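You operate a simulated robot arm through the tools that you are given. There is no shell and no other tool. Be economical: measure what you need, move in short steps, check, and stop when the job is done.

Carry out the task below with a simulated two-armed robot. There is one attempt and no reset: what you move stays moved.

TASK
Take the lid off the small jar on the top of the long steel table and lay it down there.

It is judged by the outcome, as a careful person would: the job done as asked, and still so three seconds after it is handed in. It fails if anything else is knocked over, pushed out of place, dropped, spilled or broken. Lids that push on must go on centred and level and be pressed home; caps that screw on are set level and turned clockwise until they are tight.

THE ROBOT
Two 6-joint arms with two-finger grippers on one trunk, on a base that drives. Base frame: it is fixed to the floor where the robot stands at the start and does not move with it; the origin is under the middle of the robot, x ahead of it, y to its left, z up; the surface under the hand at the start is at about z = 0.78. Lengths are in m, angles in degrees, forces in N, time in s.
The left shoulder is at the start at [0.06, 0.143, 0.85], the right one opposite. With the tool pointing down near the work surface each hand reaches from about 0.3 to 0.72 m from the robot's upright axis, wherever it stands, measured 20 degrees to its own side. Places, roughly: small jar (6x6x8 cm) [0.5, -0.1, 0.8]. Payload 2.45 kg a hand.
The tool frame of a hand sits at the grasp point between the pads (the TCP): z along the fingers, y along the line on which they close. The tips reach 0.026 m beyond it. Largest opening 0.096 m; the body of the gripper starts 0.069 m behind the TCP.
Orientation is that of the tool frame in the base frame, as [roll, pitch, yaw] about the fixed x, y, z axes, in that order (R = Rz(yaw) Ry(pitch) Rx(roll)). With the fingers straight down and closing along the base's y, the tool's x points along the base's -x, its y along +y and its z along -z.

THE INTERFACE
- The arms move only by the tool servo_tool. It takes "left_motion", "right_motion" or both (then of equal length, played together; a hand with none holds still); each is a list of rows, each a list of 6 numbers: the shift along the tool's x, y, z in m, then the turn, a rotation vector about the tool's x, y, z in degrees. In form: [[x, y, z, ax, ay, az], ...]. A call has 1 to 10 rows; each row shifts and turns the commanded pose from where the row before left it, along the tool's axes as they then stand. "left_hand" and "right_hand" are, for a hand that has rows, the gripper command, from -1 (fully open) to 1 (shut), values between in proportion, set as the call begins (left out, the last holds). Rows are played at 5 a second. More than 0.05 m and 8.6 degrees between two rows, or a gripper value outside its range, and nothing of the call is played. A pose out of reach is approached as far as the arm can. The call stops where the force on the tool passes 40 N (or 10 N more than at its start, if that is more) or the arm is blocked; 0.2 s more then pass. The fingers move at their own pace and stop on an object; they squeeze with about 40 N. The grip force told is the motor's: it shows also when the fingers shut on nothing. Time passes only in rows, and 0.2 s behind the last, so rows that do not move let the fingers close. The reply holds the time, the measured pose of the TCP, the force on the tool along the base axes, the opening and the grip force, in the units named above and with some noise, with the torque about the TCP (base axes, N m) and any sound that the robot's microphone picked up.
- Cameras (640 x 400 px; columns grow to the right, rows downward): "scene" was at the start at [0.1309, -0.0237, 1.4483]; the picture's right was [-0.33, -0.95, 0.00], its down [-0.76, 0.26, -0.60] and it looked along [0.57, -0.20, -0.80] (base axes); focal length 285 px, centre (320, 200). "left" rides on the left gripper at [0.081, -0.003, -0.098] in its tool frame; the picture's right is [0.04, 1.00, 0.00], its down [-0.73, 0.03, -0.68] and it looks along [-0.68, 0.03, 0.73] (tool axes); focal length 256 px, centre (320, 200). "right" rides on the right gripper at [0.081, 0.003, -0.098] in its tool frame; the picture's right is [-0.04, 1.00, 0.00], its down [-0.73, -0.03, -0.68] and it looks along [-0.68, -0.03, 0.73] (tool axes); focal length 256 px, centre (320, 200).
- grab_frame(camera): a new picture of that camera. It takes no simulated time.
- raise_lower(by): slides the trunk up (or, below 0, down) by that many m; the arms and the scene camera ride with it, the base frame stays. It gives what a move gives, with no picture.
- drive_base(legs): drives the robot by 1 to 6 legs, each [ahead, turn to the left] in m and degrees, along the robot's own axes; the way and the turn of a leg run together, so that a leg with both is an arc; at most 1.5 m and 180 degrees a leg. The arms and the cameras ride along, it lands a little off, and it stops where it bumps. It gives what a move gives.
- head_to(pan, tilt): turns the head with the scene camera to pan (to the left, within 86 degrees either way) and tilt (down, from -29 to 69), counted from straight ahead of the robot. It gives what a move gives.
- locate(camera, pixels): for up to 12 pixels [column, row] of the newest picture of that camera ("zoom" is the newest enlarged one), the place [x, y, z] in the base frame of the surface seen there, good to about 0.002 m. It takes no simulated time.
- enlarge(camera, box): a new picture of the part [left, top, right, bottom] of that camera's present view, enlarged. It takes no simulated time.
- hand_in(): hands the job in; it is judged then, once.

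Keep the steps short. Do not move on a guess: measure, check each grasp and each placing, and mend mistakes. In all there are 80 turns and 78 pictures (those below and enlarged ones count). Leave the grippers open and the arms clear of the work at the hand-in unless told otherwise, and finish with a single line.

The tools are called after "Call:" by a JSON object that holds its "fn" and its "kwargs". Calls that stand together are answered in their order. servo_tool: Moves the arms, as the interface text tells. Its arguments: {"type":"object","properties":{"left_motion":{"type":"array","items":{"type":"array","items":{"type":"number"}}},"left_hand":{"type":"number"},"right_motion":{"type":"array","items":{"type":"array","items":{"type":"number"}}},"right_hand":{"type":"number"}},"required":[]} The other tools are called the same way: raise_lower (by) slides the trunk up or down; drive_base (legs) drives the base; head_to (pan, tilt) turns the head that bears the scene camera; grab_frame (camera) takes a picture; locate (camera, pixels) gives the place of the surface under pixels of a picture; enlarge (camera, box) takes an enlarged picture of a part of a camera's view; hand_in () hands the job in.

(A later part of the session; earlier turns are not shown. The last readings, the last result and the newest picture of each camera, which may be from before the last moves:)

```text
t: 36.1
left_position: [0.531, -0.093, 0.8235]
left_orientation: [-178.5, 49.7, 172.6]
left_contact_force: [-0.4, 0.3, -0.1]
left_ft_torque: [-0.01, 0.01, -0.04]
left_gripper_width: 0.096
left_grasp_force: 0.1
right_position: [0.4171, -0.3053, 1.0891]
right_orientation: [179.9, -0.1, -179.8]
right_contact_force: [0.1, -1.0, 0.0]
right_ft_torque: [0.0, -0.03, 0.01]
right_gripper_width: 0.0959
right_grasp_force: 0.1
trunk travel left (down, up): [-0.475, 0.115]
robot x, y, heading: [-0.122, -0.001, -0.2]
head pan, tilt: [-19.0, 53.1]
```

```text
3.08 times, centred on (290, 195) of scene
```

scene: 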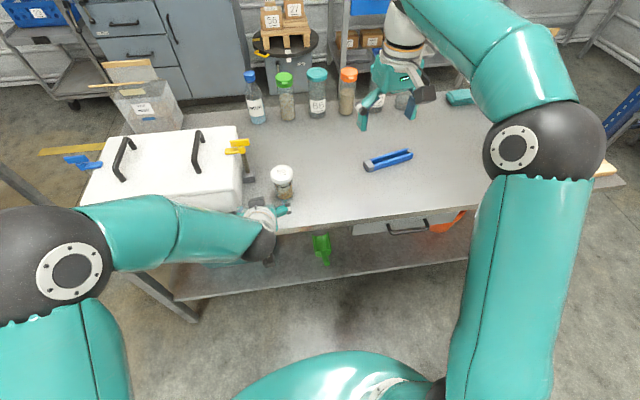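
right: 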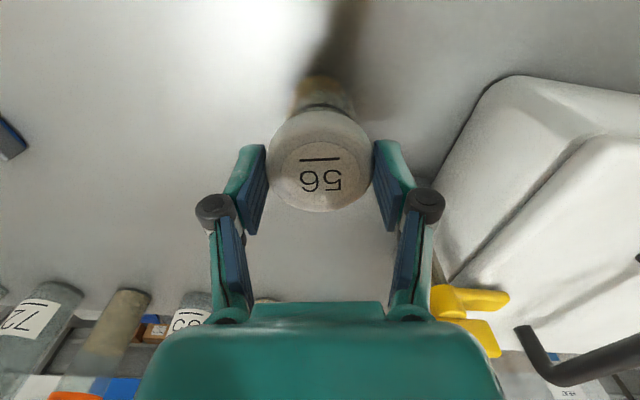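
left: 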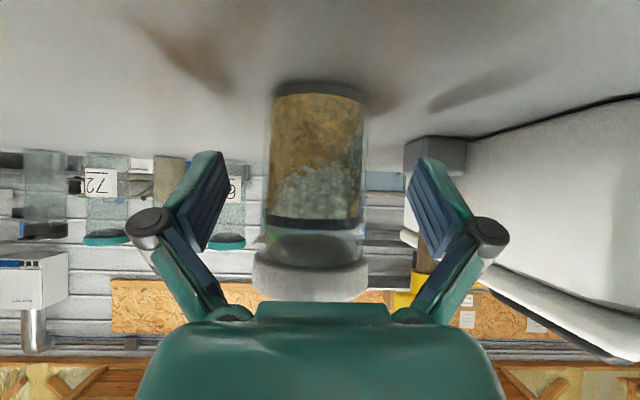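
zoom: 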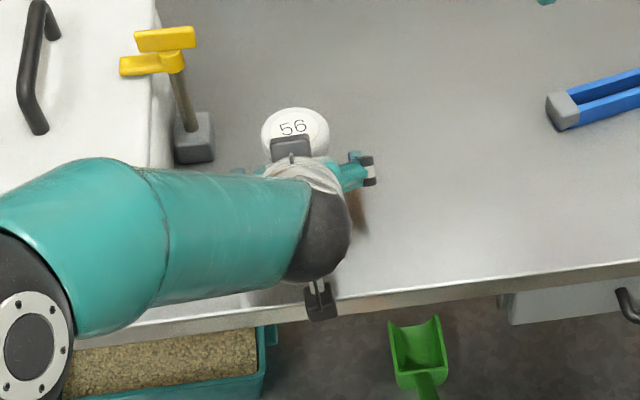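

The body sits centred between the fingers, at column 316. I'll close the left hand on it.

Call:
{"fn": "servo_tool", "kwargs": {"left_motion": [[0, 0, 0, 0, 0, 0], [0, 0, 0, 0, 0, 0], [0, 0, 0, 0, 0, 0], [0, 0, 0, 0, 0, 0], [0, 0, 0, 0, 0, 0]], "left_hand": 1}}

Call:
{"fn": "grab_frame", "kwargs": {"camera": "left"}}

Call:
{"fn": "enlarge", "kwargs": {"camera": "scene", "box": [250, 140, 330, 210]}}

Call:
{"fn": "locate", "kwargs": {"camera": "zoom", "pixels": [[280, 150], [200, 160], [410, 160], [320, 100], [230, 110], [380, 110]]}}

```text
t: 37.3
left_position: [0.5321, -0.0934, 0.8244]
left_orientation: [-178.6, 49.8, 172.6]
left_contact_force: [1.2, 0.0, 1.2]
left_ft_torque: [0.07, -0.06, -0.02]
left_gripper_width: 0.0535
left_grasp_force: 40.3
right_position: [0.4161, -0.305, 1.0894]
right_orientation: [179.9, -0.1, -179.8]
right_contact_force: [0.1, 0.0, 0.6]
right_ft_torque: [0.01, 0.01, -0.04]
right_gripper_width: 0.096
right_grasp_force: 0.1
trunk travel left (down, up): [-0.475, 0.115]
robot x, y, heading: [-0.119, 0.0001, -0.1]
head pan, tilt: [-19.0, 53.1]
```

```text
48 pictures are left
```

left: 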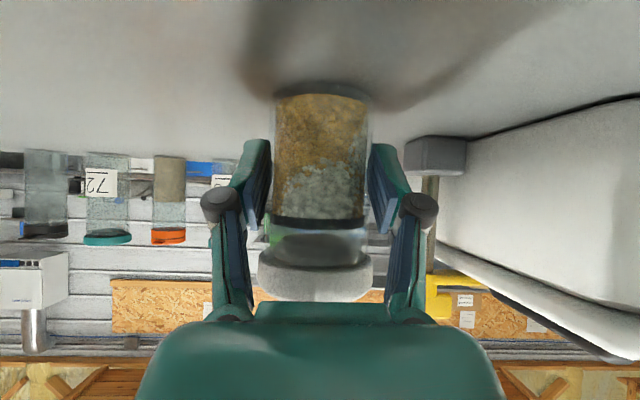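

```text
5.71 times, centred on (290, 175) of scene
```

zoom: 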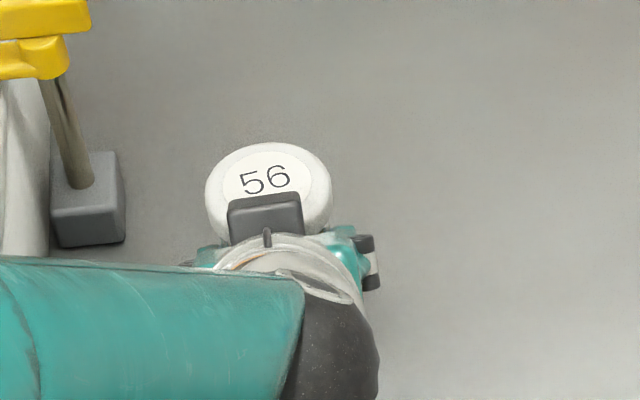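

```text
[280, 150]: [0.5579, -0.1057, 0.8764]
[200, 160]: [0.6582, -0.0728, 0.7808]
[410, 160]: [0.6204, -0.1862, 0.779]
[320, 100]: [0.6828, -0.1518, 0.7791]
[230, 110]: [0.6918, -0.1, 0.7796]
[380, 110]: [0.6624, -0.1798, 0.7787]
```

The body is held firmly (0.0535, 40 N) and has not moved. Next I'll measure the lid's edges for the right hand.

Call:
{"fn": "locate", "kwargs": {"camera": "zoom", "pixels": [[268, 144], [209, 180], [328, 180], [265, 180], [215, 200], [325, 195], [260, 197], [297, 205], [265, 230]]}}

```text
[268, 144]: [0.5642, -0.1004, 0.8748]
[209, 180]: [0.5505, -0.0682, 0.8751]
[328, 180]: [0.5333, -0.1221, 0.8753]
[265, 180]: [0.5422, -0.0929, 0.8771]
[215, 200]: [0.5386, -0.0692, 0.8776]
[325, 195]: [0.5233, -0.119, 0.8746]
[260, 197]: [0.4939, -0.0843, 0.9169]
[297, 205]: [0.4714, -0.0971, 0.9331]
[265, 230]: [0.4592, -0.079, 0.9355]
```

The lid centre is (0.5375, -0.095). The right hand will go ahead and then sideways to above the lid, staying at z≈1.09, well over the left hand.

Call:
{"fn": "servo_tool", "kwargs": {"right_motion": [[-0.0405, 0, 0, 0, 0, 0], [-0.0405, 0, 0, 0, 0, 0], [-0.0405, 0, 0, 0, 0, 0], [0, 0.042, 0, 0, 0, 0], [0, 0.042, 0, 0, 0, 0], [0, 0.042, 0, 0, 0, 0], [0, 0.042, 0, 0, 0, 0], [0, 0.042, 0, 0, 0, 0]]}}

Call:
{"fn": "servo_tool", "kwargs": {"right_motion": [[0, 0, 0, 0, 0, -8.4], [0, 0, 0, 0, 0, -8.4], [0, 0, 0, 0, 0, -8.4], [0, 0, 0.04, 0, 0, 0], [0, 0, 0.04, 0, 0, 0], [0, 0, 0.04, 0, 0, 0]]}}

Call:
{"fn": "grab_frame", "kwargs": {"camera": "scene"}}

Call:
{"fn": "grab_frame", "kwargs": {"camera": "right"}}

```text
t: 39.1
left_position: [0.5318, -0.0917, 0.826]
left_orientation: [-178.3, 49.8, 172.8]
left_contact_force: [2.3, 1.5, 1.0]
left_ft_torque: [0.1, -0.06, -0.03]
left_gripper_width: 0.0535
left_grasp_force: 40.5
right_position: [0.4771, -0.0829, 1.0739]
right_orientation: [-180.0, -0.1, -179.8]
right_contact_force: [-0.6, 1.2, 0.4]
right_ft_torque: [-0.02, 0.02, 0.0]
right_gripper_width: 0.0962
right_grasp_force: 0.1
right hand out of reach, approached as far as the arm can: row 2, 3
trunk travel left (down, up): [-0.475, 0.115]
robot x, y, heading: [-0.1189, -0.003, -0.3]
head pan, tilt: [-19.0, 53.1]
```

```text
t: 40.5
left_position: [0.5304, -0.0924, 0.8254]
left_orientation: [-178.4, 49.8, 172.6]
left_contact_force: [-0.9, 0.4, 1.1]
left_ft_torque: [0.1, -0.01, 0.03]
left_gripper_width: 0.0532
left_grasp_force: 39.9
right_position: [0.4845, -0.0833, 1.0379]
right_orientation: [179.6, -1.6, -154.6]
right_contact_force: [0.6, -0.4, -0.8]
right_ft_torque: [-0.02, -0.01, 0.02]
right_gripper_width: 0.096
right_grasp_force: 0.1
right hand out of reach, approached as far as the arm can: row 4, 5, 6
trunk travel left (down, up): [-0.475, 0.115]
robot x, y, heading: [-0.1181, -0.0003, -0.2]
head pan, tilt: [-19.0, 53.1]
```

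```text
46 pictures are left
```

scene: 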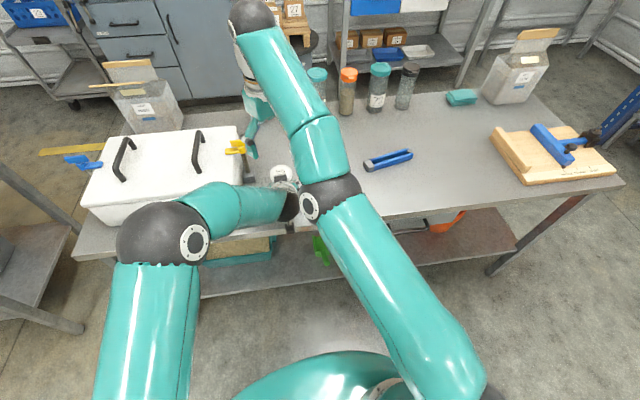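

```text
45 pictures are left
```

right: 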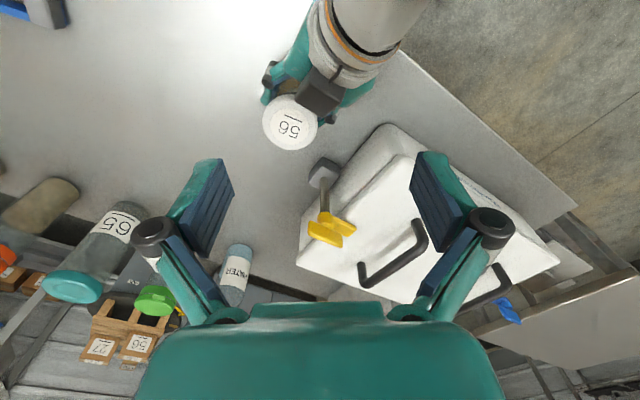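

The right hand is at its outer reach at that height and stopped 5 cm short; lower down it reaches further. I'll step ahead and down in small amounts, keeping the tips above the left hand's box (top z≈0.936).

Call:
{"fn": "servo_tool", "kwargs": {"right_motion": [[-0.0143, -0.0112, 0.0127, 0, 0, 0], [-0.0143, -0.0112, 0.0127, 0, 0, 0], [-0.0143, -0.0112, 0.0127, 0, 0, 0]]}}

Call:
{"fn": "grab_frame", "kwargs": {"camera": "right"}}

```text
t: 41.3
left_position: [0.5312, -0.0928, 0.8254]
left_orientation: [-178.5, 49.8, 172.7]
left_contact_force: [-0.1, 0.0, 0.4]
left_ft_torque: [0.06, -0.04, -0.03]
left_gripper_width: 0.0531
left_grasp_force: 39.9
right_position: [0.5154, -0.0968, 0.989]
right_orientation: [180.0, 0.0, -154.6]
right_contact_force: [0.7, -0.1, -0.5]
right_ft_torque: [0.02, -0.03, -0.01]
right_gripper_width: 0.0958
right_grasp_force: 0.1
right hand out of reach, approached as far as the arm can: row 2, 3
trunk travel left (down, up): [-0.475, 0.115]
robot x, y, heading: [-0.1213, -0.0016, -0.2]
head pan, tilt: [-19.0, 53.1]
```

```text
44 pictures are left
```

right: 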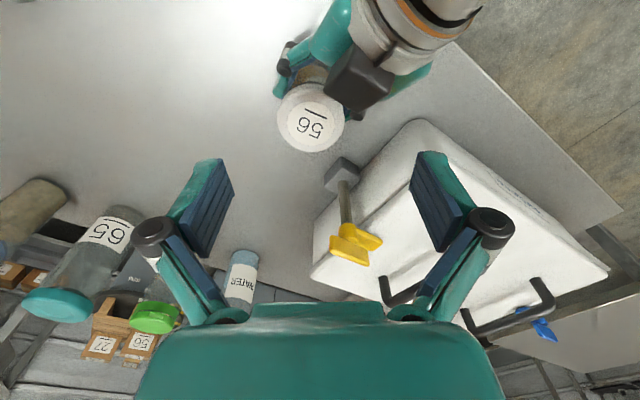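

At (0.515, -0.097, 0.989). I'll go on 22 mm ahead and 34 mm down.

Call:
{"fn": "servo_tool", "kwargs": {"right_motion": [[-0.0069, -0.0025, 0.0113, 0, 0, 0], [-0.0069, -0.0025, 0.0113, 0, 0, 0], [-0.0069, -0.0025, 0.0113, 0, 0, 0]]}}

Call:
{"fn": "grab_frame", "kwargs": {"camera": "right"}}

Call:
{"fn": "grab_frame", "kwargs": {"camera": "scene"}}

```text
t: 42.1
left_position: [0.5309, -0.0922, 0.8244]
left_orientation: [-178.5, 49.8, 172.6]
left_contact_force: [-0.1, 0.0, 0.9]
left_ft_torque: [0.08, -0.02, -0.02]
left_gripper_width: 0.0533
left_grasp_force: 39.9
right_position: [0.529, -0.0936, 0.9541]
right_orientation: [-180.0, 0.0, -154.6]
right_contact_force: [-0.2, 0.3, -0.2]
right_ft_torque: [0.01, -0.01, -0.01]
right_gripper_width: 0.0958
right_grasp_force: 0.0
right hand out of reach, approached as far as the arm can: row 2, 3
trunk travel left (down, up): [-0.475, 0.115]
robot x, y, heading: [-0.1215, 0.0003, -0.0]
head pan, tilt: [-19.0, 53.1]
```

```text
43 pictures are left
```

right: 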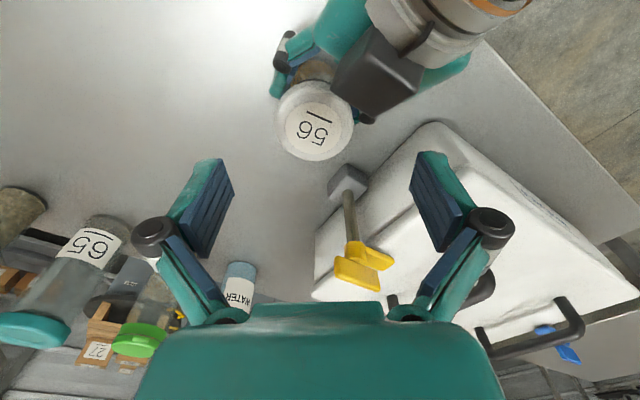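

```text
42 pictures are left
```

scene: 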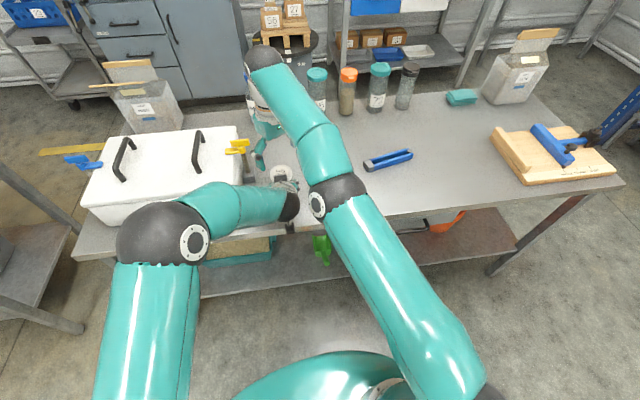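

I'm 8 mm short in x, and the reach grows as I lower. Before going on, I'll check the gap between the right elbow (335, 190) and the left wrist (288, 205).

Call:
{"fn": "locate", "kwargs": {"camera": "scene", "pixels": [[335, 190], [308, 200], [305, 185], [288, 205], [280, 195], [295, 190], [258, 205], [330, 140], [280, 175]]}}

Call:
{"fn": "locate", "kwargs": {"camera": "right", "pixels": [[315, 122], [278, 125], [352, 115], [317, 159], [312, 83], [288, 95]]}}

```text
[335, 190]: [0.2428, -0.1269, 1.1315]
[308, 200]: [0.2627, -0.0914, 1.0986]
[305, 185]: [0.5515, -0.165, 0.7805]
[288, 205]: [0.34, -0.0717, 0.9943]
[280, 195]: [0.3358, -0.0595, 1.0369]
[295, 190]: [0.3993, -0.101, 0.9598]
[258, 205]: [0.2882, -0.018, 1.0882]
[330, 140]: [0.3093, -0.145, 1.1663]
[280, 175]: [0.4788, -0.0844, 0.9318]
```

```text
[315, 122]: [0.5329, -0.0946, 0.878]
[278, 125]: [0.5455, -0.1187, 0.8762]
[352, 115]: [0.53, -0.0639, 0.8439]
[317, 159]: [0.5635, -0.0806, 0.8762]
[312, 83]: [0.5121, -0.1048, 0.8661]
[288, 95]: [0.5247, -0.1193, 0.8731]
```

The elbow-to-wrist gap is about 4 cm, which is fine. I'll lower another 34 mm and correct 8 mm ahead.

Call:
{"fn": "servo_tool", "kwargs": {"right_motion": [[-0.0023, -0.0014, 0.0113, 0, 0, 0], [-0.0023, -0.0014, 0.0113, 0, 0, 0], [-0.0023, -0.0014, 0.0113, 0, 0, 0]]}}

Call:
{"fn": "grab_frame", "kwargs": {"camera": "right"}}

Call:
{"fn": "grab_frame", "kwargs": {"camera": "scene"}}

Call:
{"fn": "locate", "kwargs": {"camera": "scene", "pixels": [[335, 190], [308, 200], [288, 205], [280, 195], [258, 205], [320, 210]]}}

```text
t: 42.9
left_position: [0.5322, -0.0932, 0.8237]
left_orientation: [-178.4, 49.8, 172.6]
left_contact_force: [-0.2, -0.6, 0.1]
left_ft_torque: [0.06, -0.03, 0.02]
left_gripper_width: 0.0535
left_grasp_force: 40.1
right_position: [0.5362, -0.0947, 0.9198]
right_orientation: [-179.9, -0.1, -154.6]
right_contact_force: [-0.6, 0.2, -0.7]
right_ft_torque: [0.0, -0.02, 0.0]
right_gripper_width: 0.0958
right_grasp_force: 0.0
trunk travel left (down, up): [-0.475, 0.115]
robot x, y, heading: [-0.1221, 0.0018, 0.2]
head pan, tilt: [-19.0, 53.1]
```

```text
41 pictures are left
```

right: 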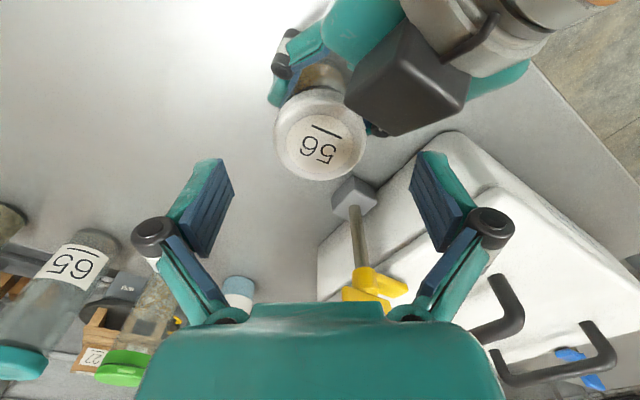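

```text
40 pictures are left
```

scene: 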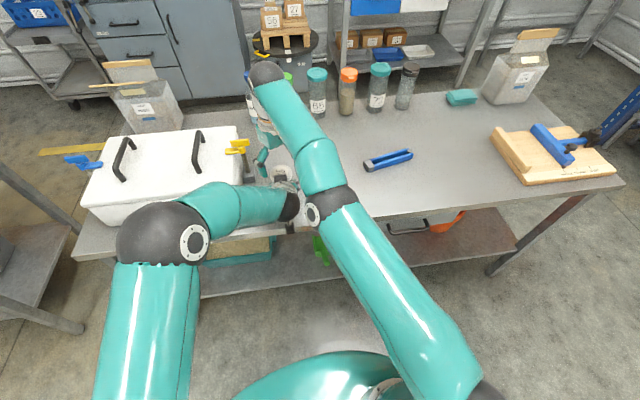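

```text
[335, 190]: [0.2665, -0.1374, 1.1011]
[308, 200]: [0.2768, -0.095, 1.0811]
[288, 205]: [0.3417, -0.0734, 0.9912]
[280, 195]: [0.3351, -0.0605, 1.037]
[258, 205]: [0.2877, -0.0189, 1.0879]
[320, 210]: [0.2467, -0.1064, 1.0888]
```

Centred on the lid now at z=0.92. The right elbow is getting nearer the left wrist as it lowers, so I'll zoom in there.

Call:
{"fn": "enlarge", "kwargs": {"camera": "scene", "box": [250, 150, 380, 240]}}

Call:
{"fn": "locate", "kwargs": {"camera": "zoom", "pixels": [[210, 220], [235, 215], [245, 240], [215, 285], [190, 310], [265, 230], [280, 240], [270, 270], [330, 195], [330, 245], [300, 320], [250, 265]]}}

```text
4.44 times, centred on (315, 195) of scene
```

zoom: 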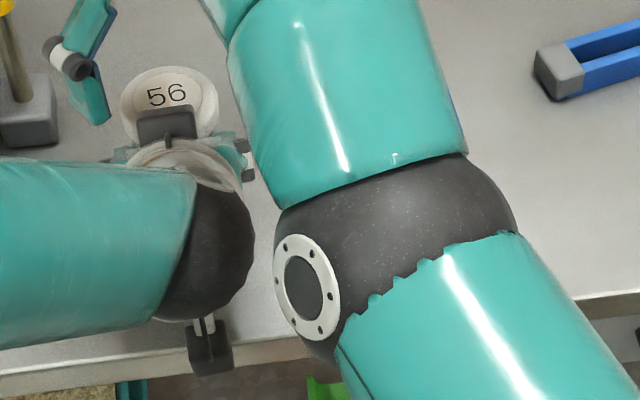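

```text
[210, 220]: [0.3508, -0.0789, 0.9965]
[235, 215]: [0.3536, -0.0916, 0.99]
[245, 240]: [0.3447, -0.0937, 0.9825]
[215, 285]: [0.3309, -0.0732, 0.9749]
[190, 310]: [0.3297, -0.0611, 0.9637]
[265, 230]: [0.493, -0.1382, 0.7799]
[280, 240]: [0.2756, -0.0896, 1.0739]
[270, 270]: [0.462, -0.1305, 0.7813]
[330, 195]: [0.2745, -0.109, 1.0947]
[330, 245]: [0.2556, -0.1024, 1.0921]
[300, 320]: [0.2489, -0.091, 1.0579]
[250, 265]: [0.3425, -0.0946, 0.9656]
```

The gap stays about 2–3 cm for the last lowering. I'll go down slowly to z≈0.889.

Call:
{"fn": "servo_tool", "kwargs": {"right_motion": [[-0.0005, -0.0005, 0.008, 0, 0, 0], [0, 0, 0.008, 0, 0, 0], [0, 0, 0.008, 0, 0, 0], [0, 0, 0.007, 0, 0, 0]]}}

Call:
{"fn": "grab_frame", "kwargs": {"camera": "right"}}

Call:
{"fn": "enlarge", "kwargs": {"camera": "scene", "box": [250, 150, 380, 240]}}

```text
t: 43.9
left_position: [0.5305, -0.093, 0.8257]
left_orientation: [-178.5, 49.8, 172.7]
left_contact_force: [-1.4, 0.5, 0.1]
left_ft_torque: [0.06, -0.06, 0.04]
left_gripper_width: 0.0527
left_grasp_force: 40.0
right_position: [0.5412, -0.0951, 0.89]
right_orientation: [180.0, -0.3, -154.6]
right_contact_force: [-0.6, -0.3, -0.9]
right_ft_torque: [-0.03, -0.02, 0.0]
right_gripper_width: 0.0956
right_grasp_force: 0.1
right hand out of reach, approached as far as the arm can: row 3
trunk travel left (down, up): [-0.475, 0.115]
robot x, y, heading: [-0.1204, 0.0028, -0.2]
head pan, tilt: [-19.0, 53.1]
```

```text
38 pictures are left
```

right: 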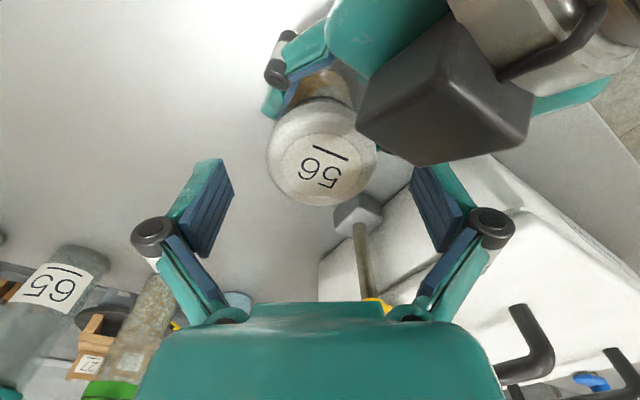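

```text
4.44 times, centred on (315, 195) of scene
```

zoom: 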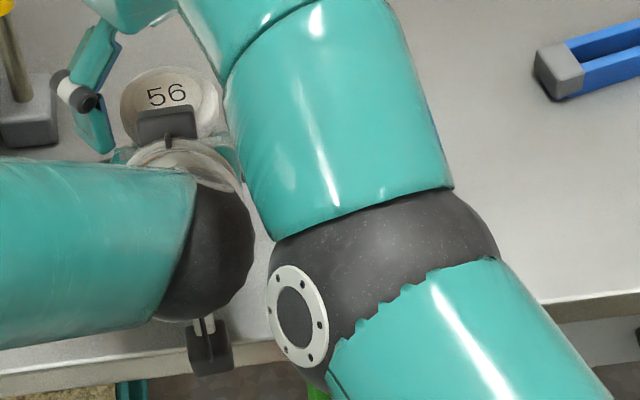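

I'm at z=0.890, 4 mm too far ahead. I'll correct that, go 2 mm lower, then close on the lid.

Call:
{"fn": "servo_tool", "kwargs": {"right_motion": [[0.0036, 0.0017, 0.002, 0, 0, 0], [0, 0, 0, 0, 0, 0]]}}

Call:
{"fn": "servo_tool", "kwargs": {"right_motion": [[0, 0, 0, 0, 0, 0], [0, 0, 0, 0, 0, 0], [0, 0, 0, 0, 0, 0], [0, 0, 0, 0, 0, 0], [0, 0, 0, 0, 0, 0]], "right_hand": 1}}

Call:
{"fn": "grab_frame", "kwargs": {"camera": "right"}}

Call:
{"fn": "grab_frame", "kwargs": {"camera": "left"}}

```text
t: 44.5
left_position: [0.532, -0.0923, 0.8243]
left_orientation: [-178.5, 49.7, 172.6]
left_contact_force: [-1.0, 1.4, 1.0]
left_ft_torque: [0.1, -0.02, 0.02]
left_gripper_width: 0.053
left_grasp_force: 40.3
right_position: [0.5415, -0.0939, 0.8906]
right_orientation: [179.9, -0.3, -154.6]
right_contact_force: [0.2, -0.4, 0.8]
right_ft_torque: [-0.01, 0.01, 0.0]
right_gripper_width: 0.0959
right_grasp_force: 0.0
right hand out of reach, approached as far as the arm can: row 1
trunk travel left (down, up): [-0.475, 0.115]
robot x, y, heading: [-0.1234, -0.0003, -0.1]
head pan, tilt: [-19.0, 53.1]
```

```text
t: 45.7
left_position: [0.5299, -0.0922, 0.8239]
left_orientation: [-178.5, 49.7, 172.5]
left_contact_force: [1.1, -4.1, 0.0]
left_ft_torque: [0.24, -0.02, 0.04]
left_gripper_width: 0.0522
left_grasp_force: 40.2
right_position: [0.5403, -0.0924, 0.8902]
right_orientation: [179.9, -0.2, -154.5]
right_contact_force: [-2.0, 5.6, 2.5]
right_ft_torque: [0.23, 0.16, -0.03]
right_gripper_width: 0.0577
right_grasp_force: 39.8
trunk travel left (down, up): [-0.475, 0.115]
robot x, y, heading: [-0.1191, 0.0007, -0.0]
head pan, tilt: [-19.0, 53.1]
```

```text
36 pictures are left
```

right: 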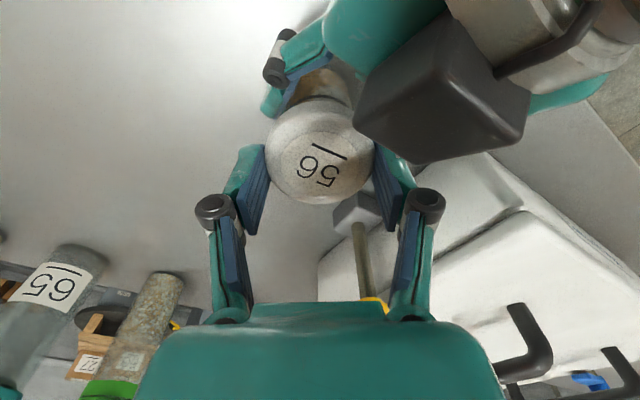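

```text
35 pictures are left
```

left: 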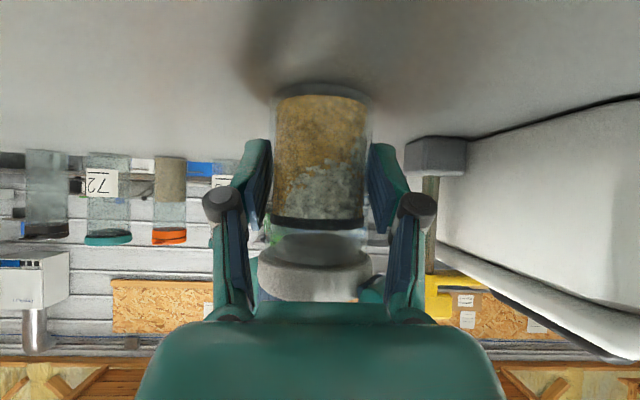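

Both grips are firm (lid 0.0577, body 0.0522). I'll pull the lid straight up in 1 mm steps.

Call:
{"fn": "servo_tool", "kwargs": {"right_motion": [[0, 0, -0.001, 0, 0, 0], [0, 0, -0.001, 0, 0, 0], [0, 0, -0.001, 0, 0, 0], [0, 0, -0.001, 0, 0, 0], [0, 0, -0.001, 0, 0, 0], [0, 0, -0.001, 0, 0, 0]]}}

Call:
{"fn": "enlarge", "kwargs": {"camera": "left", "box": [220, 70, 420, 310]}}

```text
t: 47.1
left_position: [0.5313, -0.0925, 0.8261]
left_orientation: [-178.3, 50.0, 172.6]
left_contact_force: [-12.4, -6.5, 20.0]
left_ft_torque: [0.13, -0.36, -0.06]
left_gripper_width: 0.0515
left_grasp_force: 40.4
right_position: [0.5401, -0.0951, 0.8945]
right_orientation: [179.9, -0.2, -154.6]
right_contact_force: [12.5, 7.3, -22.9]
right_ft_torque: [0.32, -0.63, -0.03]
right_gripper_width: 0.0578
right_grasp_force: 40.1
trunk travel left (down, up): [-0.475, 0.115]
robot x, y, heading: [-0.1213, 0.0018, -0.1]
head pan, tilt: [-19.0, 53.1]
```

```text
1.67 times, centred on (320, 190) of left
```

zoom: 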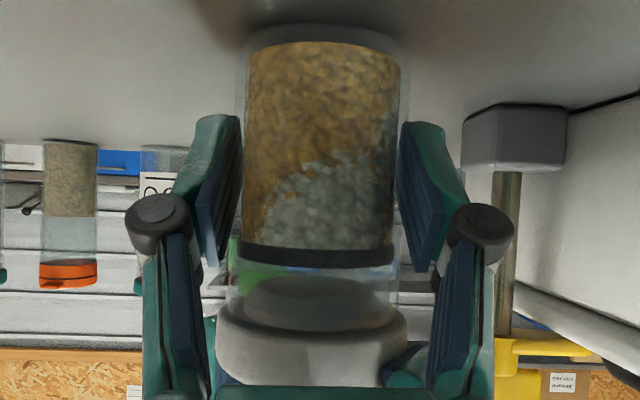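

Pull force is at 22 N without release yet. I'll pull a few more mm, easing the sideways load (x) slightly.

Call:
{"fn": "servo_tool", "kwargs": {"right_motion": [[-0.0009, -0.0004, -0.001, 0, 0, 0], [0, 0, -0.001, 0, 0, 0], [0, 0, -0.001, 0, 0, 0], [0, 0, 0, 0, 0, 0]]}}

Call:
{"fn": "enlarge", "kwargs": {"camera": "left", "box": [220, 70, 420, 310]}}

```text
t: 48.1
left_position: [0.532, -0.0926, 0.8278]
left_orientation: [-178.4, 50.2, 172.6]
left_contact_force: [-5.2, -7.6, 28.2]
left_ft_torque: [0.16, -0.35, -0.1]
left_gripper_width: 0.0519
left_grasp_force: 40.3
right_position: [0.5407, -0.0931, 0.8955]
right_orientation: [179.9, -0.4, -154.5]
right_contact_force: [6.0, 6.4, -29.6]
right_ft_torque: [0.35, -0.23, 0.02]
right_gripper_width: 0.0579
right_grasp_force: 40.5
trunk travel left (down, up): [-0.475, 0.115]
robot x, y, heading: [-0.1197, -0.0009, 0.1]
head pan, tilt: [-19.0, 53.1]
```

```text
1.67 times, centred on (320, 190) of left
```

zoom: 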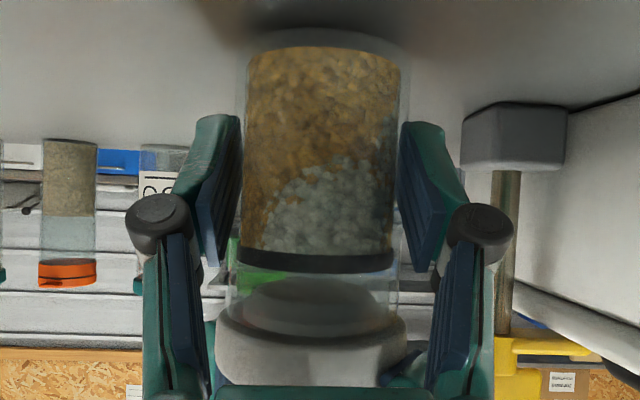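

The pull is at 30 N and the jar starts to creep in the left grip, so I won't pull harder. I'll relax the pull and try turning the lid anticlockwise a little (12°) to see whether it is threaded.

Call:
{"fn": "servo_tool", "kwargs": {"right_motion": [[0, 0, 0.003, 0, 0, 0], [0, 0, 0.003, 0, 0, 0], [0, 0, 0.001, 0, 0, 0], [0, 0, 0, 0, 0, -4], [0, 0, 0, 0, 0, -4], [0, 0, 0, 0, 0, -4], [0, 0, 0, 0, 0, 0]]}}

Call:
{"fn": "enlarge", "kwargs": {"camera": "left", "box": [220, 70, 420, 310]}}

Call:
{"fn": "grab_frame", "kwargs": {"camera": "right"}}

```text
t: 49.7
left_position: [0.5312, -0.093, 0.8242]
left_orientation: [-178.4, 49.8, 172.7]
left_contact_force: [21.9, -12.5, -0.9]
left_ft_torque: [0.53, 0.62, -0.05]
left_gripper_width: 0.0512
left_grasp_force: 39.9
right_position: [0.5426, -0.0933, 0.893]
right_orientation: [179.7, -0.3, -142.5]
right_contact_force: [-21.3, 13.4, -1.0]
right_ft_torque: [0.42, 0.83, -0.05]
right_gripper_width: 0.0579
right_grasp_force: 40.0
trunk travel left (down, up): [-0.475, 0.115]
robot x, y, heading: [-0.1235, -0.0016, -0.1]
head pan, tilt: [-19.0, 53.1]
```

```text
1.67 times, centred on (320, 190) of left
```

zoom: 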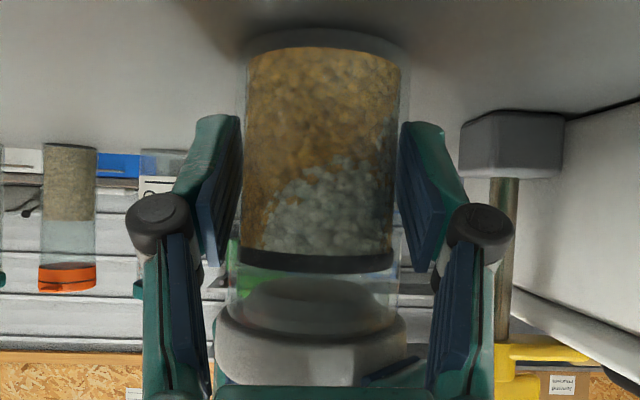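

```text
31 pictures are left
```

right: 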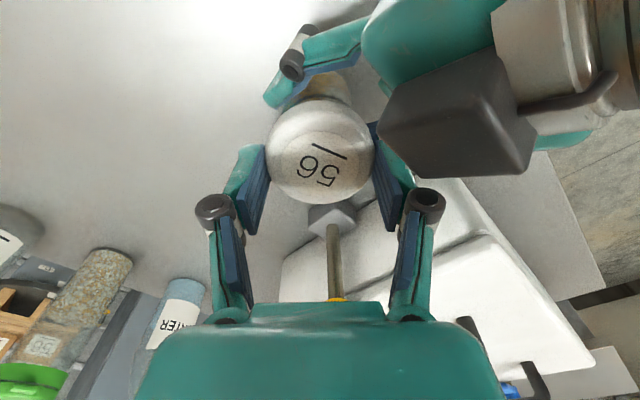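

The lid turned with the right hand, and the body stayed put (its contents pattern is unchanged) with hardly any torque. So it is a threaded cap that turns, and I'll ratchet it. First I'll open the right hand and re-measure the lid centre, because there is about 20 N of sideways load to remove.

Call:
{"fn": "servo_tool", "kwargs": {"right_motion": [[0, 0, 0, 0, 0, 0], [0, 0, 0, 0, 0, 0], [0, 0, 0, 0, 0, 0], [0, 0, 0, 0, 0, 0]], "right_hand": -1}}

Call:
{"fn": "grab_frame", "kwargs": {"camera": "right"}}

Call:
{"fn": "locate", "kwargs": {"camera": "right", "pixels": [[320, 150], [275, 150], [366, 150], [320, 200], [290, 185], [350, 185], [290, 115], [320, 101], [300, 200], [340, 200], [320, 90]]}}

```text
t: 50.7
left_position: [0.5302, -0.0927, 0.8227]
left_orientation: [-178.5, 49.6, 172.6]
left_contact_force: [-1.1, 0.3, -2.8]
left_ft_torque: [-0.05, -0.11, 0.05]
left_gripper_width: 0.0516
left_grasp_force: 40.4
right_position: [0.543, -0.094, 0.8923]
right_orientation: [180.0, 0.0, -142.7]
right_contact_force: [2.1, -0.9, 0.4]
right_ft_torque: [0.03, 0.04, -0.03]
right_gripper_width: 0.0958
right_grasp_force: 0.1
trunk travel left (down, up): [-0.475, 0.115]
robot x, y, heading: [-0.1208, -0.0021, -0.2]
head pan, tilt: [-19.0, 53.1]
```

```text
30 pictures are left
```

right: 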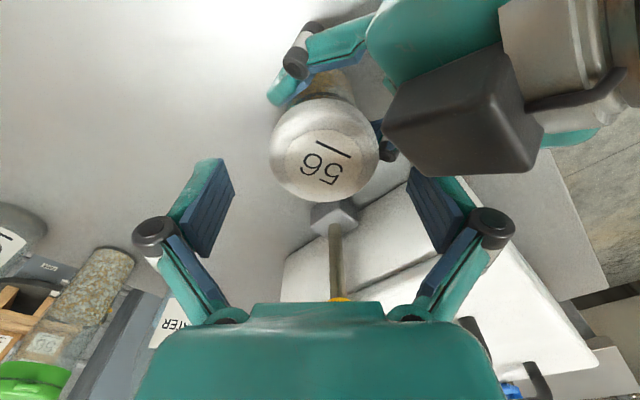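

```text
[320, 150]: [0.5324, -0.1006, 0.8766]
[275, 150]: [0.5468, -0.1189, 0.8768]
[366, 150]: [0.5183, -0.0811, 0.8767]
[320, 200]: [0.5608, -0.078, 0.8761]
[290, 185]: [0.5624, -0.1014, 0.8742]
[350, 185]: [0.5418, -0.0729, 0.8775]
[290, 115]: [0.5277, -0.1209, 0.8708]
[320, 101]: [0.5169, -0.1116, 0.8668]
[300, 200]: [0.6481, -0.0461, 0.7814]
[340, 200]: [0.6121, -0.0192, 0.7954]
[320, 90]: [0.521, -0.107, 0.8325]
```

The lid top is still at 0.877 and its centre is (0.536, -0.094); the right hand had drifted 7 mm ahead. I'll correct that now and swing the open hand back clockwise for a longer stroke.

Call:
{"fn": "servo_tool", "kwargs": {"right_motion": [[0.0056, 0.0042, 0, 0, 0, 0], [0, 0, 0, 0, 0, 8.3], [0, 0, 0, 0, 0, 8.3], [0, 0, 0, 0, 0, 8.3], [0, 0, 0, 0, 0, 8.3], [0, 0, 0, 0, 0, 8.3], [0, 0, 0, 0, 0, 8.3]]}}

Call:
{"fn": "grab_frame", "kwargs": {"camera": "right"}}

```text
t: 52.3
left_position: [0.5311, -0.0928, 0.8238]
left_orientation: [-178.5, 49.8, 172.7]
left_contact_force: [-0.7, -0.1, -1.5]
left_ft_torque: [-0.01, 0.03, 0.01]
left_gripper_width: 0.0516
left_grasp_force: 40.2
right_position: [0.5424, -0.0946, 0.8911]
right_orientation: [179.9, 0.0, 167.4]
right_contact_force: [-0.5, 0.4, 0.4]
right_ft_torque: [0.03, -0.02, -0.03]
right_gripper_width: 0.0962
right_grasp_force: 0.2
right hand out of reach, approached as far as the arm can: row 1
trunk travel left (down, up): [-0.475, 0.115]
robot x, y, heading: [-0.121, -0.0007, 0.2]
head pan, tilt: [-19.0, 53.1]
```

```text
29 pictures are left
```

right: 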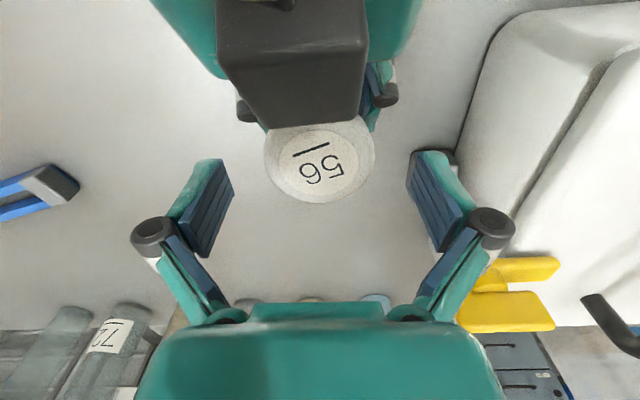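

The right arm can't come back in x. The likely cause is its elbow being too near the left wrist. I'll give it room: raise the right hand 3 cm, open the left (the jar stands on the table), and swing the left hand 20° around the jar toward its own side.

Call:
{"fn": "servo_tool", "kwargs": {"right_motion": [[0, 0, -0.015, 0, 0, 0], [0, 0, -0.015, 0, 0, 0], [0, 0, 0, 0, 0, 0], [0, 0, 0, 0, 0, 0], [0, 0, 0, 0, 0, 0], [0, 0, 0, 0, 0, 0], [0, 0, 0, 0, 0, 0], [0, 0, 0, 0, 0, 0], [0, 0, 0, 0, 0, 0], [0, 0, 0, 0, 0, 0]], "left_motion": [[0, 0, 0, 0, 0, 0], [0, 0, 0, 0, 0, 0], [0, 0, 0, 0, 0, 0], [0, 0, 0, 0, 0, 0], [0, 0, 0, 0, 0, 0], [0, 0, 0, 0, 0, 0], [0, 0.0006, 0, 5.09, 0.11, 4.31], [0, 0.0006, 0, 5.09, 0.11, 4.31], [0, 0.0006, 0, 5.09, 0.11, 4.31], [0, 0, 0, 0, 0, 0]], "left_hand": -1}}

Call:
{"fn": "grab_frame", "kwargs": {"camera": "left"}}

Call:
{"fn": "grab_frame", "kwargs": {"camera": "scene"}}

```text
t: 54.5
left_position: [0.5319, -0.0918, 0.8247]
left_orientation: [-178.5, 49.8, 152.6]
left_contact_force: [1.0, 0.4, -0.2]
left_ft_torque: [0.04, 0.04, -0.01]
left_gripper_width: 0.096
left_grasp_force: 0.0
right_position: [0.5375, -0.0955, 0.9204]
right_orientation: [-180.0, -0.1, 167.6]
right_contact_force: [1.4, -0.1, -0.2]
right_ft_torque: [0.02, -0.01, -0.03]
right_gripper_width: 0.0959
right_grasp_force: 0.0
right hand out of reach, approached as far as the arm can: row 2
trunk travel left (down, up): [-0.475, 0.115]
robot x, y, heading: [-0.1227, -0.0001, 0.1]
head pan, tilt: [-19.0, 53.1]
```

```text
28 pictures are left
```

left: 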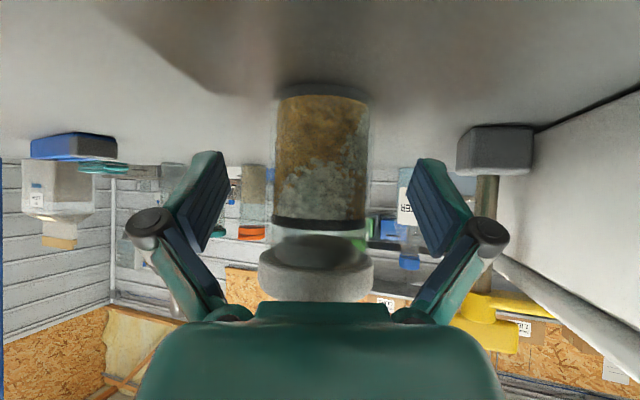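

```text
27 pictures are left
```

scene: 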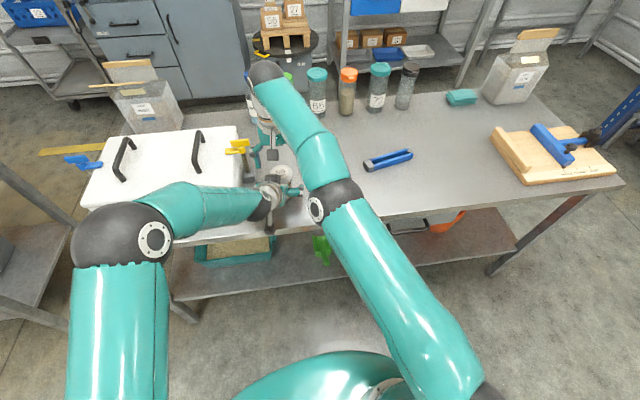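

The left hand still straddles the jar evenly and its wrist moved away from the right elbow. I'll close the left on the body while the raised right hand swings back 42° for a full stroke.

Call:
{"fn": "servo_tool", "kwargs": {"left_motion": [[0, 0, 0, 0, 0, 0], [0, 0, 0, 0, 0, 0], [0, 0, 0, 0, 0, 0], [0, 0, 0, 0, 0, 0], [0, 0, 0, 0, 0, 0]], "left_hand": 1, "right_motion": [[0, 0, 0, 0, 0, 8.4], [0, 0, 0, 0, 0, 8.4], [0, 0, 0, 0, 0, 8.4], [0, 0, 0, 0, 0, 8.4], [0, 0, 0, 0, 0, 8.4]]}}

Call:
{"fn": "grab_frame", "kwargs": {"camera": "right"}}

Call:
{"fn": "locate", "kwargs": {"camera": "right", "pixels": [[320, 130], [275, 130], [360, 130], [320, 175], [290, 165], [350, 165], [320, 100], [300, 110], [340, 110]]}}

```text
t: 55.7
left_position: [0.5326, -0.0911, 0.8236]
left_orientation: [-178.5, 49.8, 152.5]
left_contact_force: [-0.5, -0.5, 1.3]
left_ft_torque: [0.12, -0.04, 0.01]
left_gripper_width: 0.0552
left_grasp_force: 39.5
right_position: [0.5369, -0.0953, 0.9217]
right_orientation: [-179.9, -0.1, 125.4]
right_contact_force: [-0.3, -0.2, 0.4]
right_ft_torque: [0.01, -0.01, -0.04]
right_gripper_width: 0.0958
right_grasp_force: 0.1
trunk travel left (down, up): [-0.475, 0.115]
robot x, y, heading: [-0.1171, 0.0003, -0.1]
head pan, tilt: [-19.0, 53.1]
```

```text
26 pictures are left
```

right: 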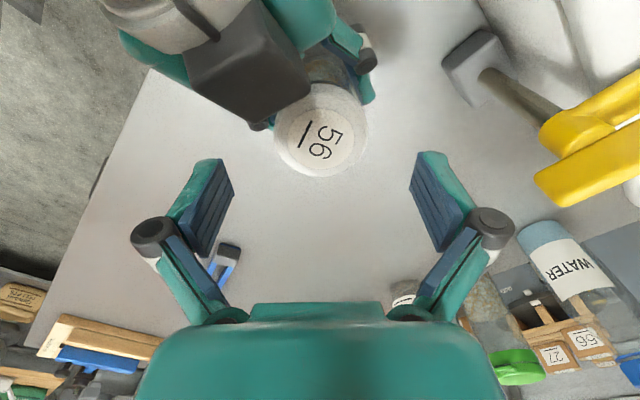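

```text
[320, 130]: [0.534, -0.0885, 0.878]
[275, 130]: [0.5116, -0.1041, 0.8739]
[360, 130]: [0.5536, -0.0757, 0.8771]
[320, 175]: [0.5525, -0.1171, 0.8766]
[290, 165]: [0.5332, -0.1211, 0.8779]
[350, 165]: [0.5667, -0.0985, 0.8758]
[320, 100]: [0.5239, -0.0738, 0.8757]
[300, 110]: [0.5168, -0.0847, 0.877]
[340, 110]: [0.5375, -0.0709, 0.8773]
```

Lid centre is (0.5385, -0.0945). The right hand is nearly centred, so I'll lower it 33 mm to grip height.

Call:
{"fn": "servo_tool", "kwargs": {"right_motion": [[0, 0.0018, 0.0085, 0, 0, 0], [0, 0, 0.0085, 0, 0, 0], [0, 0, 0.0085, 0, 0, 0], [0, 0, 0.008, 0, 0, 0]]}}

Call:
{"fn": "grab_frame", "kwargs": {"camera": "right"}}

```text
t: 56.7
left_position: [0.5318, -0.0893, 0.8244]
left_orientation: [-178.4, 49.7, 152.5]
left_contact_force: [-1.0, -0.4, 1.8]
left_ft_torque: [0.09, -0.01, 0.01]
left_gripper_width: 0.0554
left_grasp_force: 39.7
right_position: [0.5382, -0.0933, 0.8877]
right_orientation: [179.9, 0.0, 125.6]
right_contact_force: [0.2, 0.2, 0.2]
right_ft_torque: [-0.02, 0.01, -0.03]
right_gripper_width: 0.0959
right_grasp_force: 0.0
trunk travel left (down, up): [-0.475, 0.115]
robot x, y, heading: [-0.1204, -0.003, -0.1]
head pan, tilt: [-19.0, 53.1]
```

```text
25 pictures are left
```

right: 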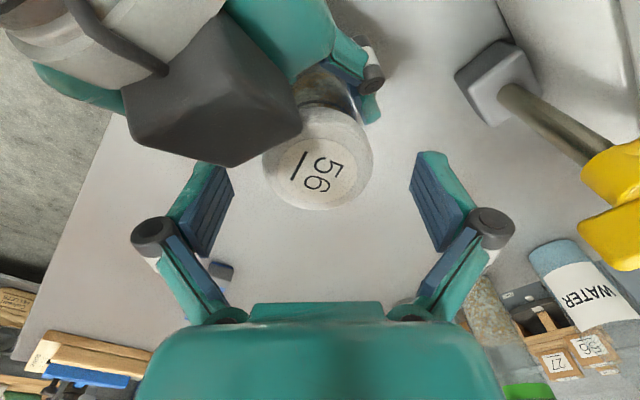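

Well centred with no reach limit this time. I'll close on the lid, then turn it 60° anticlockwise (seen from above).

Call:
{"fn": "servo_tool", "kwargs": {"right_motion": [[0, 0, 0, 0, 0, 0], [0, 0, 0, 0, 0, 0], [0, 0, 0, 0, 0, 0], [0, 0, 0, 0, 0, 0]], "right_hand": 1}}

Call:
{"fn": "servo_tool", "kwargs": {"right_motion": [[0, 0, 0, 0, 0, -7.5], [0, 0, 0, 0, 0, -7.5], [0, 0, 0, 0, 0, -7.5], [0, 0, 0, 0, 0, -7.5], [0, 0, 0, 0, 0, -7.5], [0, 0, 0, 0, 0, -7.5], [0, 0, 0, 0, 0, -7.5], [0, 0, 0, 0, 0, -7.5]]}}

Call:
{"fn": "grab_frame", "kwargs": {"camera": "right"}}

Call:
{"fn": "enlarge", "kwargs": {"camera": "left", "box": [220, 70, 420, 310]}}

```text
t: 57.7
left_position: [0.5321, -0.0901, 0.8243]
left_orientation: [-178.5, 49.8, 152.6]
left_contact_force: [9.0, 2.9, -0.9]
left_ft_torque: [0.0, 0.25, 0.05]
left_gripper_width: 0.0551
left_grasp_force: 40.1
right_position: [0.5397, -0.093, 0.8871]
right_orientation: [-179.8, -0.1, 125.5]
right_contact_force: [-9.4, -3.6, 4.8]
right_ft_torque: [-0.15, 0.39, -0.01]
right_gripper_width: 0.0576
right_grasp_force: 39.6
trunk travel left (down, up): [-0.475, 0.115]
robot x, y, heading: [-0.12, 0.0006, -0.3]
head pan, tilt: [-19.0, 53.1]
```

```text
t: 59.5
left_position: [0.5318, -0.0902, 0.8247]
left_orientation: [-178.5, 49.8, 152.5]
left_contact_force: [17.8, 8.5, -5.9]
left_ft_torque: [0.03, 0.12, 0.08]
left_gripper_width: 0.0553
left_grasp_force: 40.0
right_position: [0.5383, -0.0932, 0.8881]
right_orientation: [179.9, -0.1, -174.3]
right_contact_force: [-15.1, -7.1, 16.5]
right_ft_torque: [-0.33, 0.54, -0.05]
right_gripper_width: 0.0579
right_grasp_force: 40.0
trunk travel left (down, up): [-0.475, 0.115]
robot x, y, heading: [-0.1211, 0.0002, 0.2]
head pan, tilt: [-19.0, 53.1]
```

```text
24 pictures are left
```

right: 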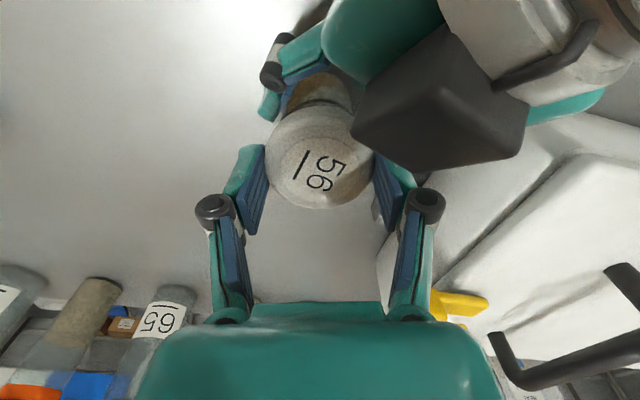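

```text
1.67 times, centred on (320, 190) of left
```

zoom: 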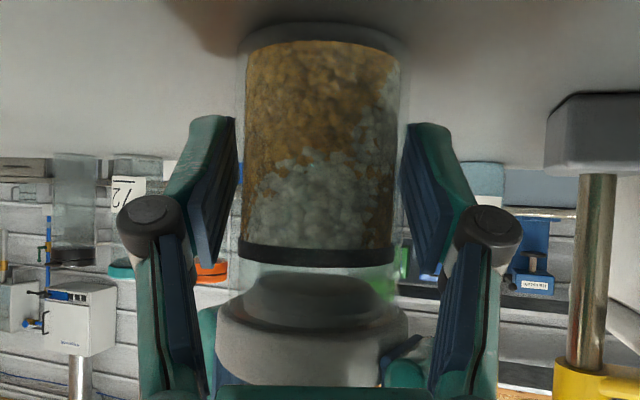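

The lid turned 60° and is now pushing the hand up (+16 N), so it is climbing its thread. I'll let it rise 3 mm and read the force, then continue turning.

Call:
{"fn": "servo_tool", "kwargs": {"right_motion": [[0, 0, -0.001, 0, 0, 0], [0, 0, -0.001, 0, 0, 0], [0, 0, -0.001, 0, 0, 0], [0, 0, 0, 0, 0, 0]]}}

Call:
{"fn": "servo_tool", "kwargs": {"right_motion": [[0, 0, -0.0003, 0, 0, -7.5], [0, 0, -0.0003, 0, 0, -7.5], [0, 0, -0.0003, 0, 0, -7.5], [0, 0, 0, 0, 0, 0]]}}

```text
t: 60.5
left_position: [0.532, -0.0899, 0.8245]
left_orientation: [-178.5, 49.8, 152.7]
left_contact_force: [6.2, 14.1, 2.0]
left_ft_torque: [-0.17, 0.12, 0.1]
left_gripper_width: 0.0552
left_grasp_force: 40.8
right_position: [0.5387, -0.094, 0.8907]
right_orientation: [-179.9, -0.2, -174.5]
right_contact_force: [-5.7, -13.2, -1.8]
right_ft_torque: [-0.71, 0.25, 0.0]
right_gripper_width: 0.0577
right_grasp_force: 40.0
trunk travel left (down, up): [-0.475, 0.115]
robot x, y, heading: [-0.1183, 0.0002, -0.1]
head pan, tilt: [-19.0, 53.1]
```

```text
t: 61.5
left_position: [0.5311, -0.0929, 0.8241]
left_orientation: [-178.7, 49.8, 152.0]
left_contact_force: [-24.0, 3.0, 17.0]
left_ft_torque: [1.92, -2.74, 1.88]
left_gripper_width: 0.0559
left_grasp_force: 40.6
right_position: [0.5415, -0.093, 0.8912]
right_orientation: [-179.8, 0.2, -151.9]
right_contact_force: [25.1, -3.8, -18.2]
right_ft_torque: [-2.16, 0.85, -1.86]
right_gripper_width: 0.0576
right_grasp_force: 40.1
trunk travel left (down, up): [-0.475, 0.115]
robot x, y, heading: [-0.1234, 0.0002, 0.0]
head pan, tilt: [-19.0, 53.1]
```

The torque jumped to -1.9 N·m, which suggests a right knuckle is touching the box on the left gripper. I'll turn back 12° and look before regrasping.

Call:
{"fn": "servo_tool", "kwargs": {"right_motion": [[0, 0, 0, 0, 0, 6], [0, 0, 0, 0, 0, 6], [0, 0, 0, 0, 0, 0]]}}

Call:
{"fn": "grab_frame", "kwargs": {"camera": "right"}}

```text
t: 62.3
left_position: [0.5315, -0.0915, 0.8226]
left_orientation: [-178.5, 49.8, 152.5]
left_contact_force: [-16.9, 1.9, 13.8]
left_ft_torque: [-0.09, -0.18, -0.05]
left_gripper_width: 0.0549
left_grasp_force: 40.0
right_position: [0.5398, -0.0921, 0.892]
right_orientation: [179.9, 0.0, -164.0]
right_contact_force: [16.4, -1.0, -15.8]
right_ft_torque: [-0.04, -1.03, 0.07]
right_gripper_width: 0.0579
right_grasp_force: 40.4
trunk travel left (down, up): [-0.475, 0.115]
robot x, y, heading: [-0.1226, 0.0022, -0.2]
head pan, tilt: [-19.0, 53.1]
```

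```text
22 pictures are left
```

right: 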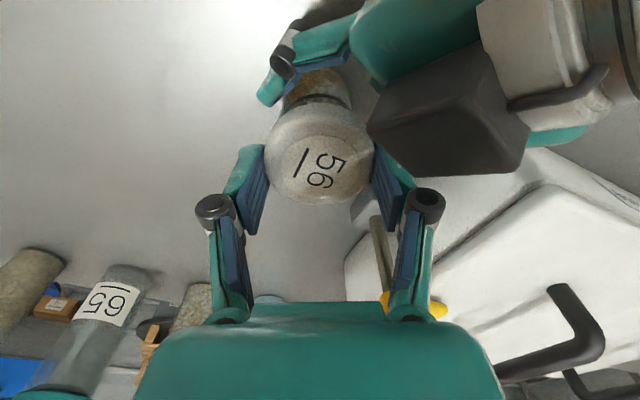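

The contact is cleared. I'll open the right hand and swing it back 70° clockwise for the next stroke.

Call:
{"fn": "servo_tool", "kwargs": {"right_motion": [[0, 0, 0, 0, 0, 0], [0, 0, 0, 0, 0, 0], [0, 0, 0, 0, 0, 0], [0, 0, 0, 0, 0, 0]], "right_hand": -1}}

Call:
{"fn": "servo_tool", "kwargs": {"right_motion": [[0, 0, 0, 0, 0, 7.8], [0, 0, 0, 0, 0, 7.8], [0, 0, 0, 0, 0, 7.8], [0, 0, 0, 0, 0, 7.8], [0, 0, 0, 0, 0, 7.8], [0, 0, 0, 0, 0, 7.8], [0, 0, 0, 0, 0, 7.8], [0, 0, 0, 0, 0, 7.8], [0, 0, 0, 0, 0, 7.8]]}}

Call:
{"fn": "grab_frame", "kwargs": {"camera": "right"}}

Call:
{"fn": "locate", "kwargs": {"camera": "right", "pixels": [[320, 150], [340, 140], [320, 180], [310, 208], [290, 200], [350, 198], [368, 180], [375, 160], [360, 120]]}}

```text
t: 63.3
left_position: [0.5318, -0.0907, 0.8243]
left_orientation: [-178.5, 49.8, 152.6]
left_contact_force: [-2.2, 1.9, 0.2]
left_ft_torque: [-0.08, -0.07, 0.05]
left_gripper_width: 0.0552
left_grasp_force: 39.7
right_position: [0.5389, -0.0932, 0.8931]
right_orientation: [-179.9, -0.1, -163.9]
right_contact_force: [2.0, -1.3, -0.6]
right_ft_torque: [-0.02, 0.03, -0.04]
right_gripper_width: 0.0954
right_grasp_force: 0.1
trunk travel left (down, up): [-0.475, 0.115]
robot x, y, heading: [-0.1213, 0.0016, 0.1]
head pan, tilt: [-19.0, 53.1]
```

```text
t: 65.3
left_position: [0.5324, -0.0908, 0.8238]
left_orientation: [-178.4, 49.8, 152.7]
left_contact_force: [0.0, 0.4, -0.9]
left_ft_torque: [0.0, -0.01, 0.02]
left_gripper_width: 0.0553
left_grasp_force: 40.0
right_position: [0.5396, -0.0936, 0.8906]
right_orientation: [-179.9, -0.2, 125.8]
right_contact_force: [-0.4, 0.3, -0.1]
right_ft_torque: [0.01, -0.01, -0.02]
right_gripper_width: 0.0962
right_grasp_force: 0.1
trunk travel left (down, up): [-0.475, 0.115]
robot x, y, heading: [-0.1255, 0.0004, 0.1]
head pan, tilt: [-19.0, 53.1]
```

```text
21 pictures are left
```

right: 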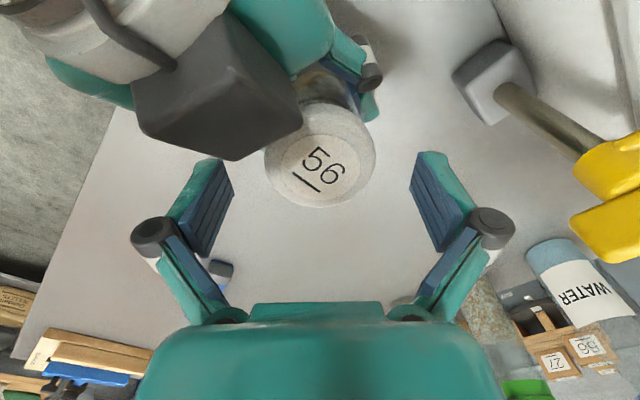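

```text
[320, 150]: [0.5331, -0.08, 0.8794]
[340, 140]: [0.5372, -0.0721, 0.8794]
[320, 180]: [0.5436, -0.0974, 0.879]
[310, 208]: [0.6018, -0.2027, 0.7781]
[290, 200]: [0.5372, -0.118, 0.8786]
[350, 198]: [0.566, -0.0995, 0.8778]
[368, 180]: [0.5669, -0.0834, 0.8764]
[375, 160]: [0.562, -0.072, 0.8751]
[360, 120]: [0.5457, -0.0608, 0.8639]
```

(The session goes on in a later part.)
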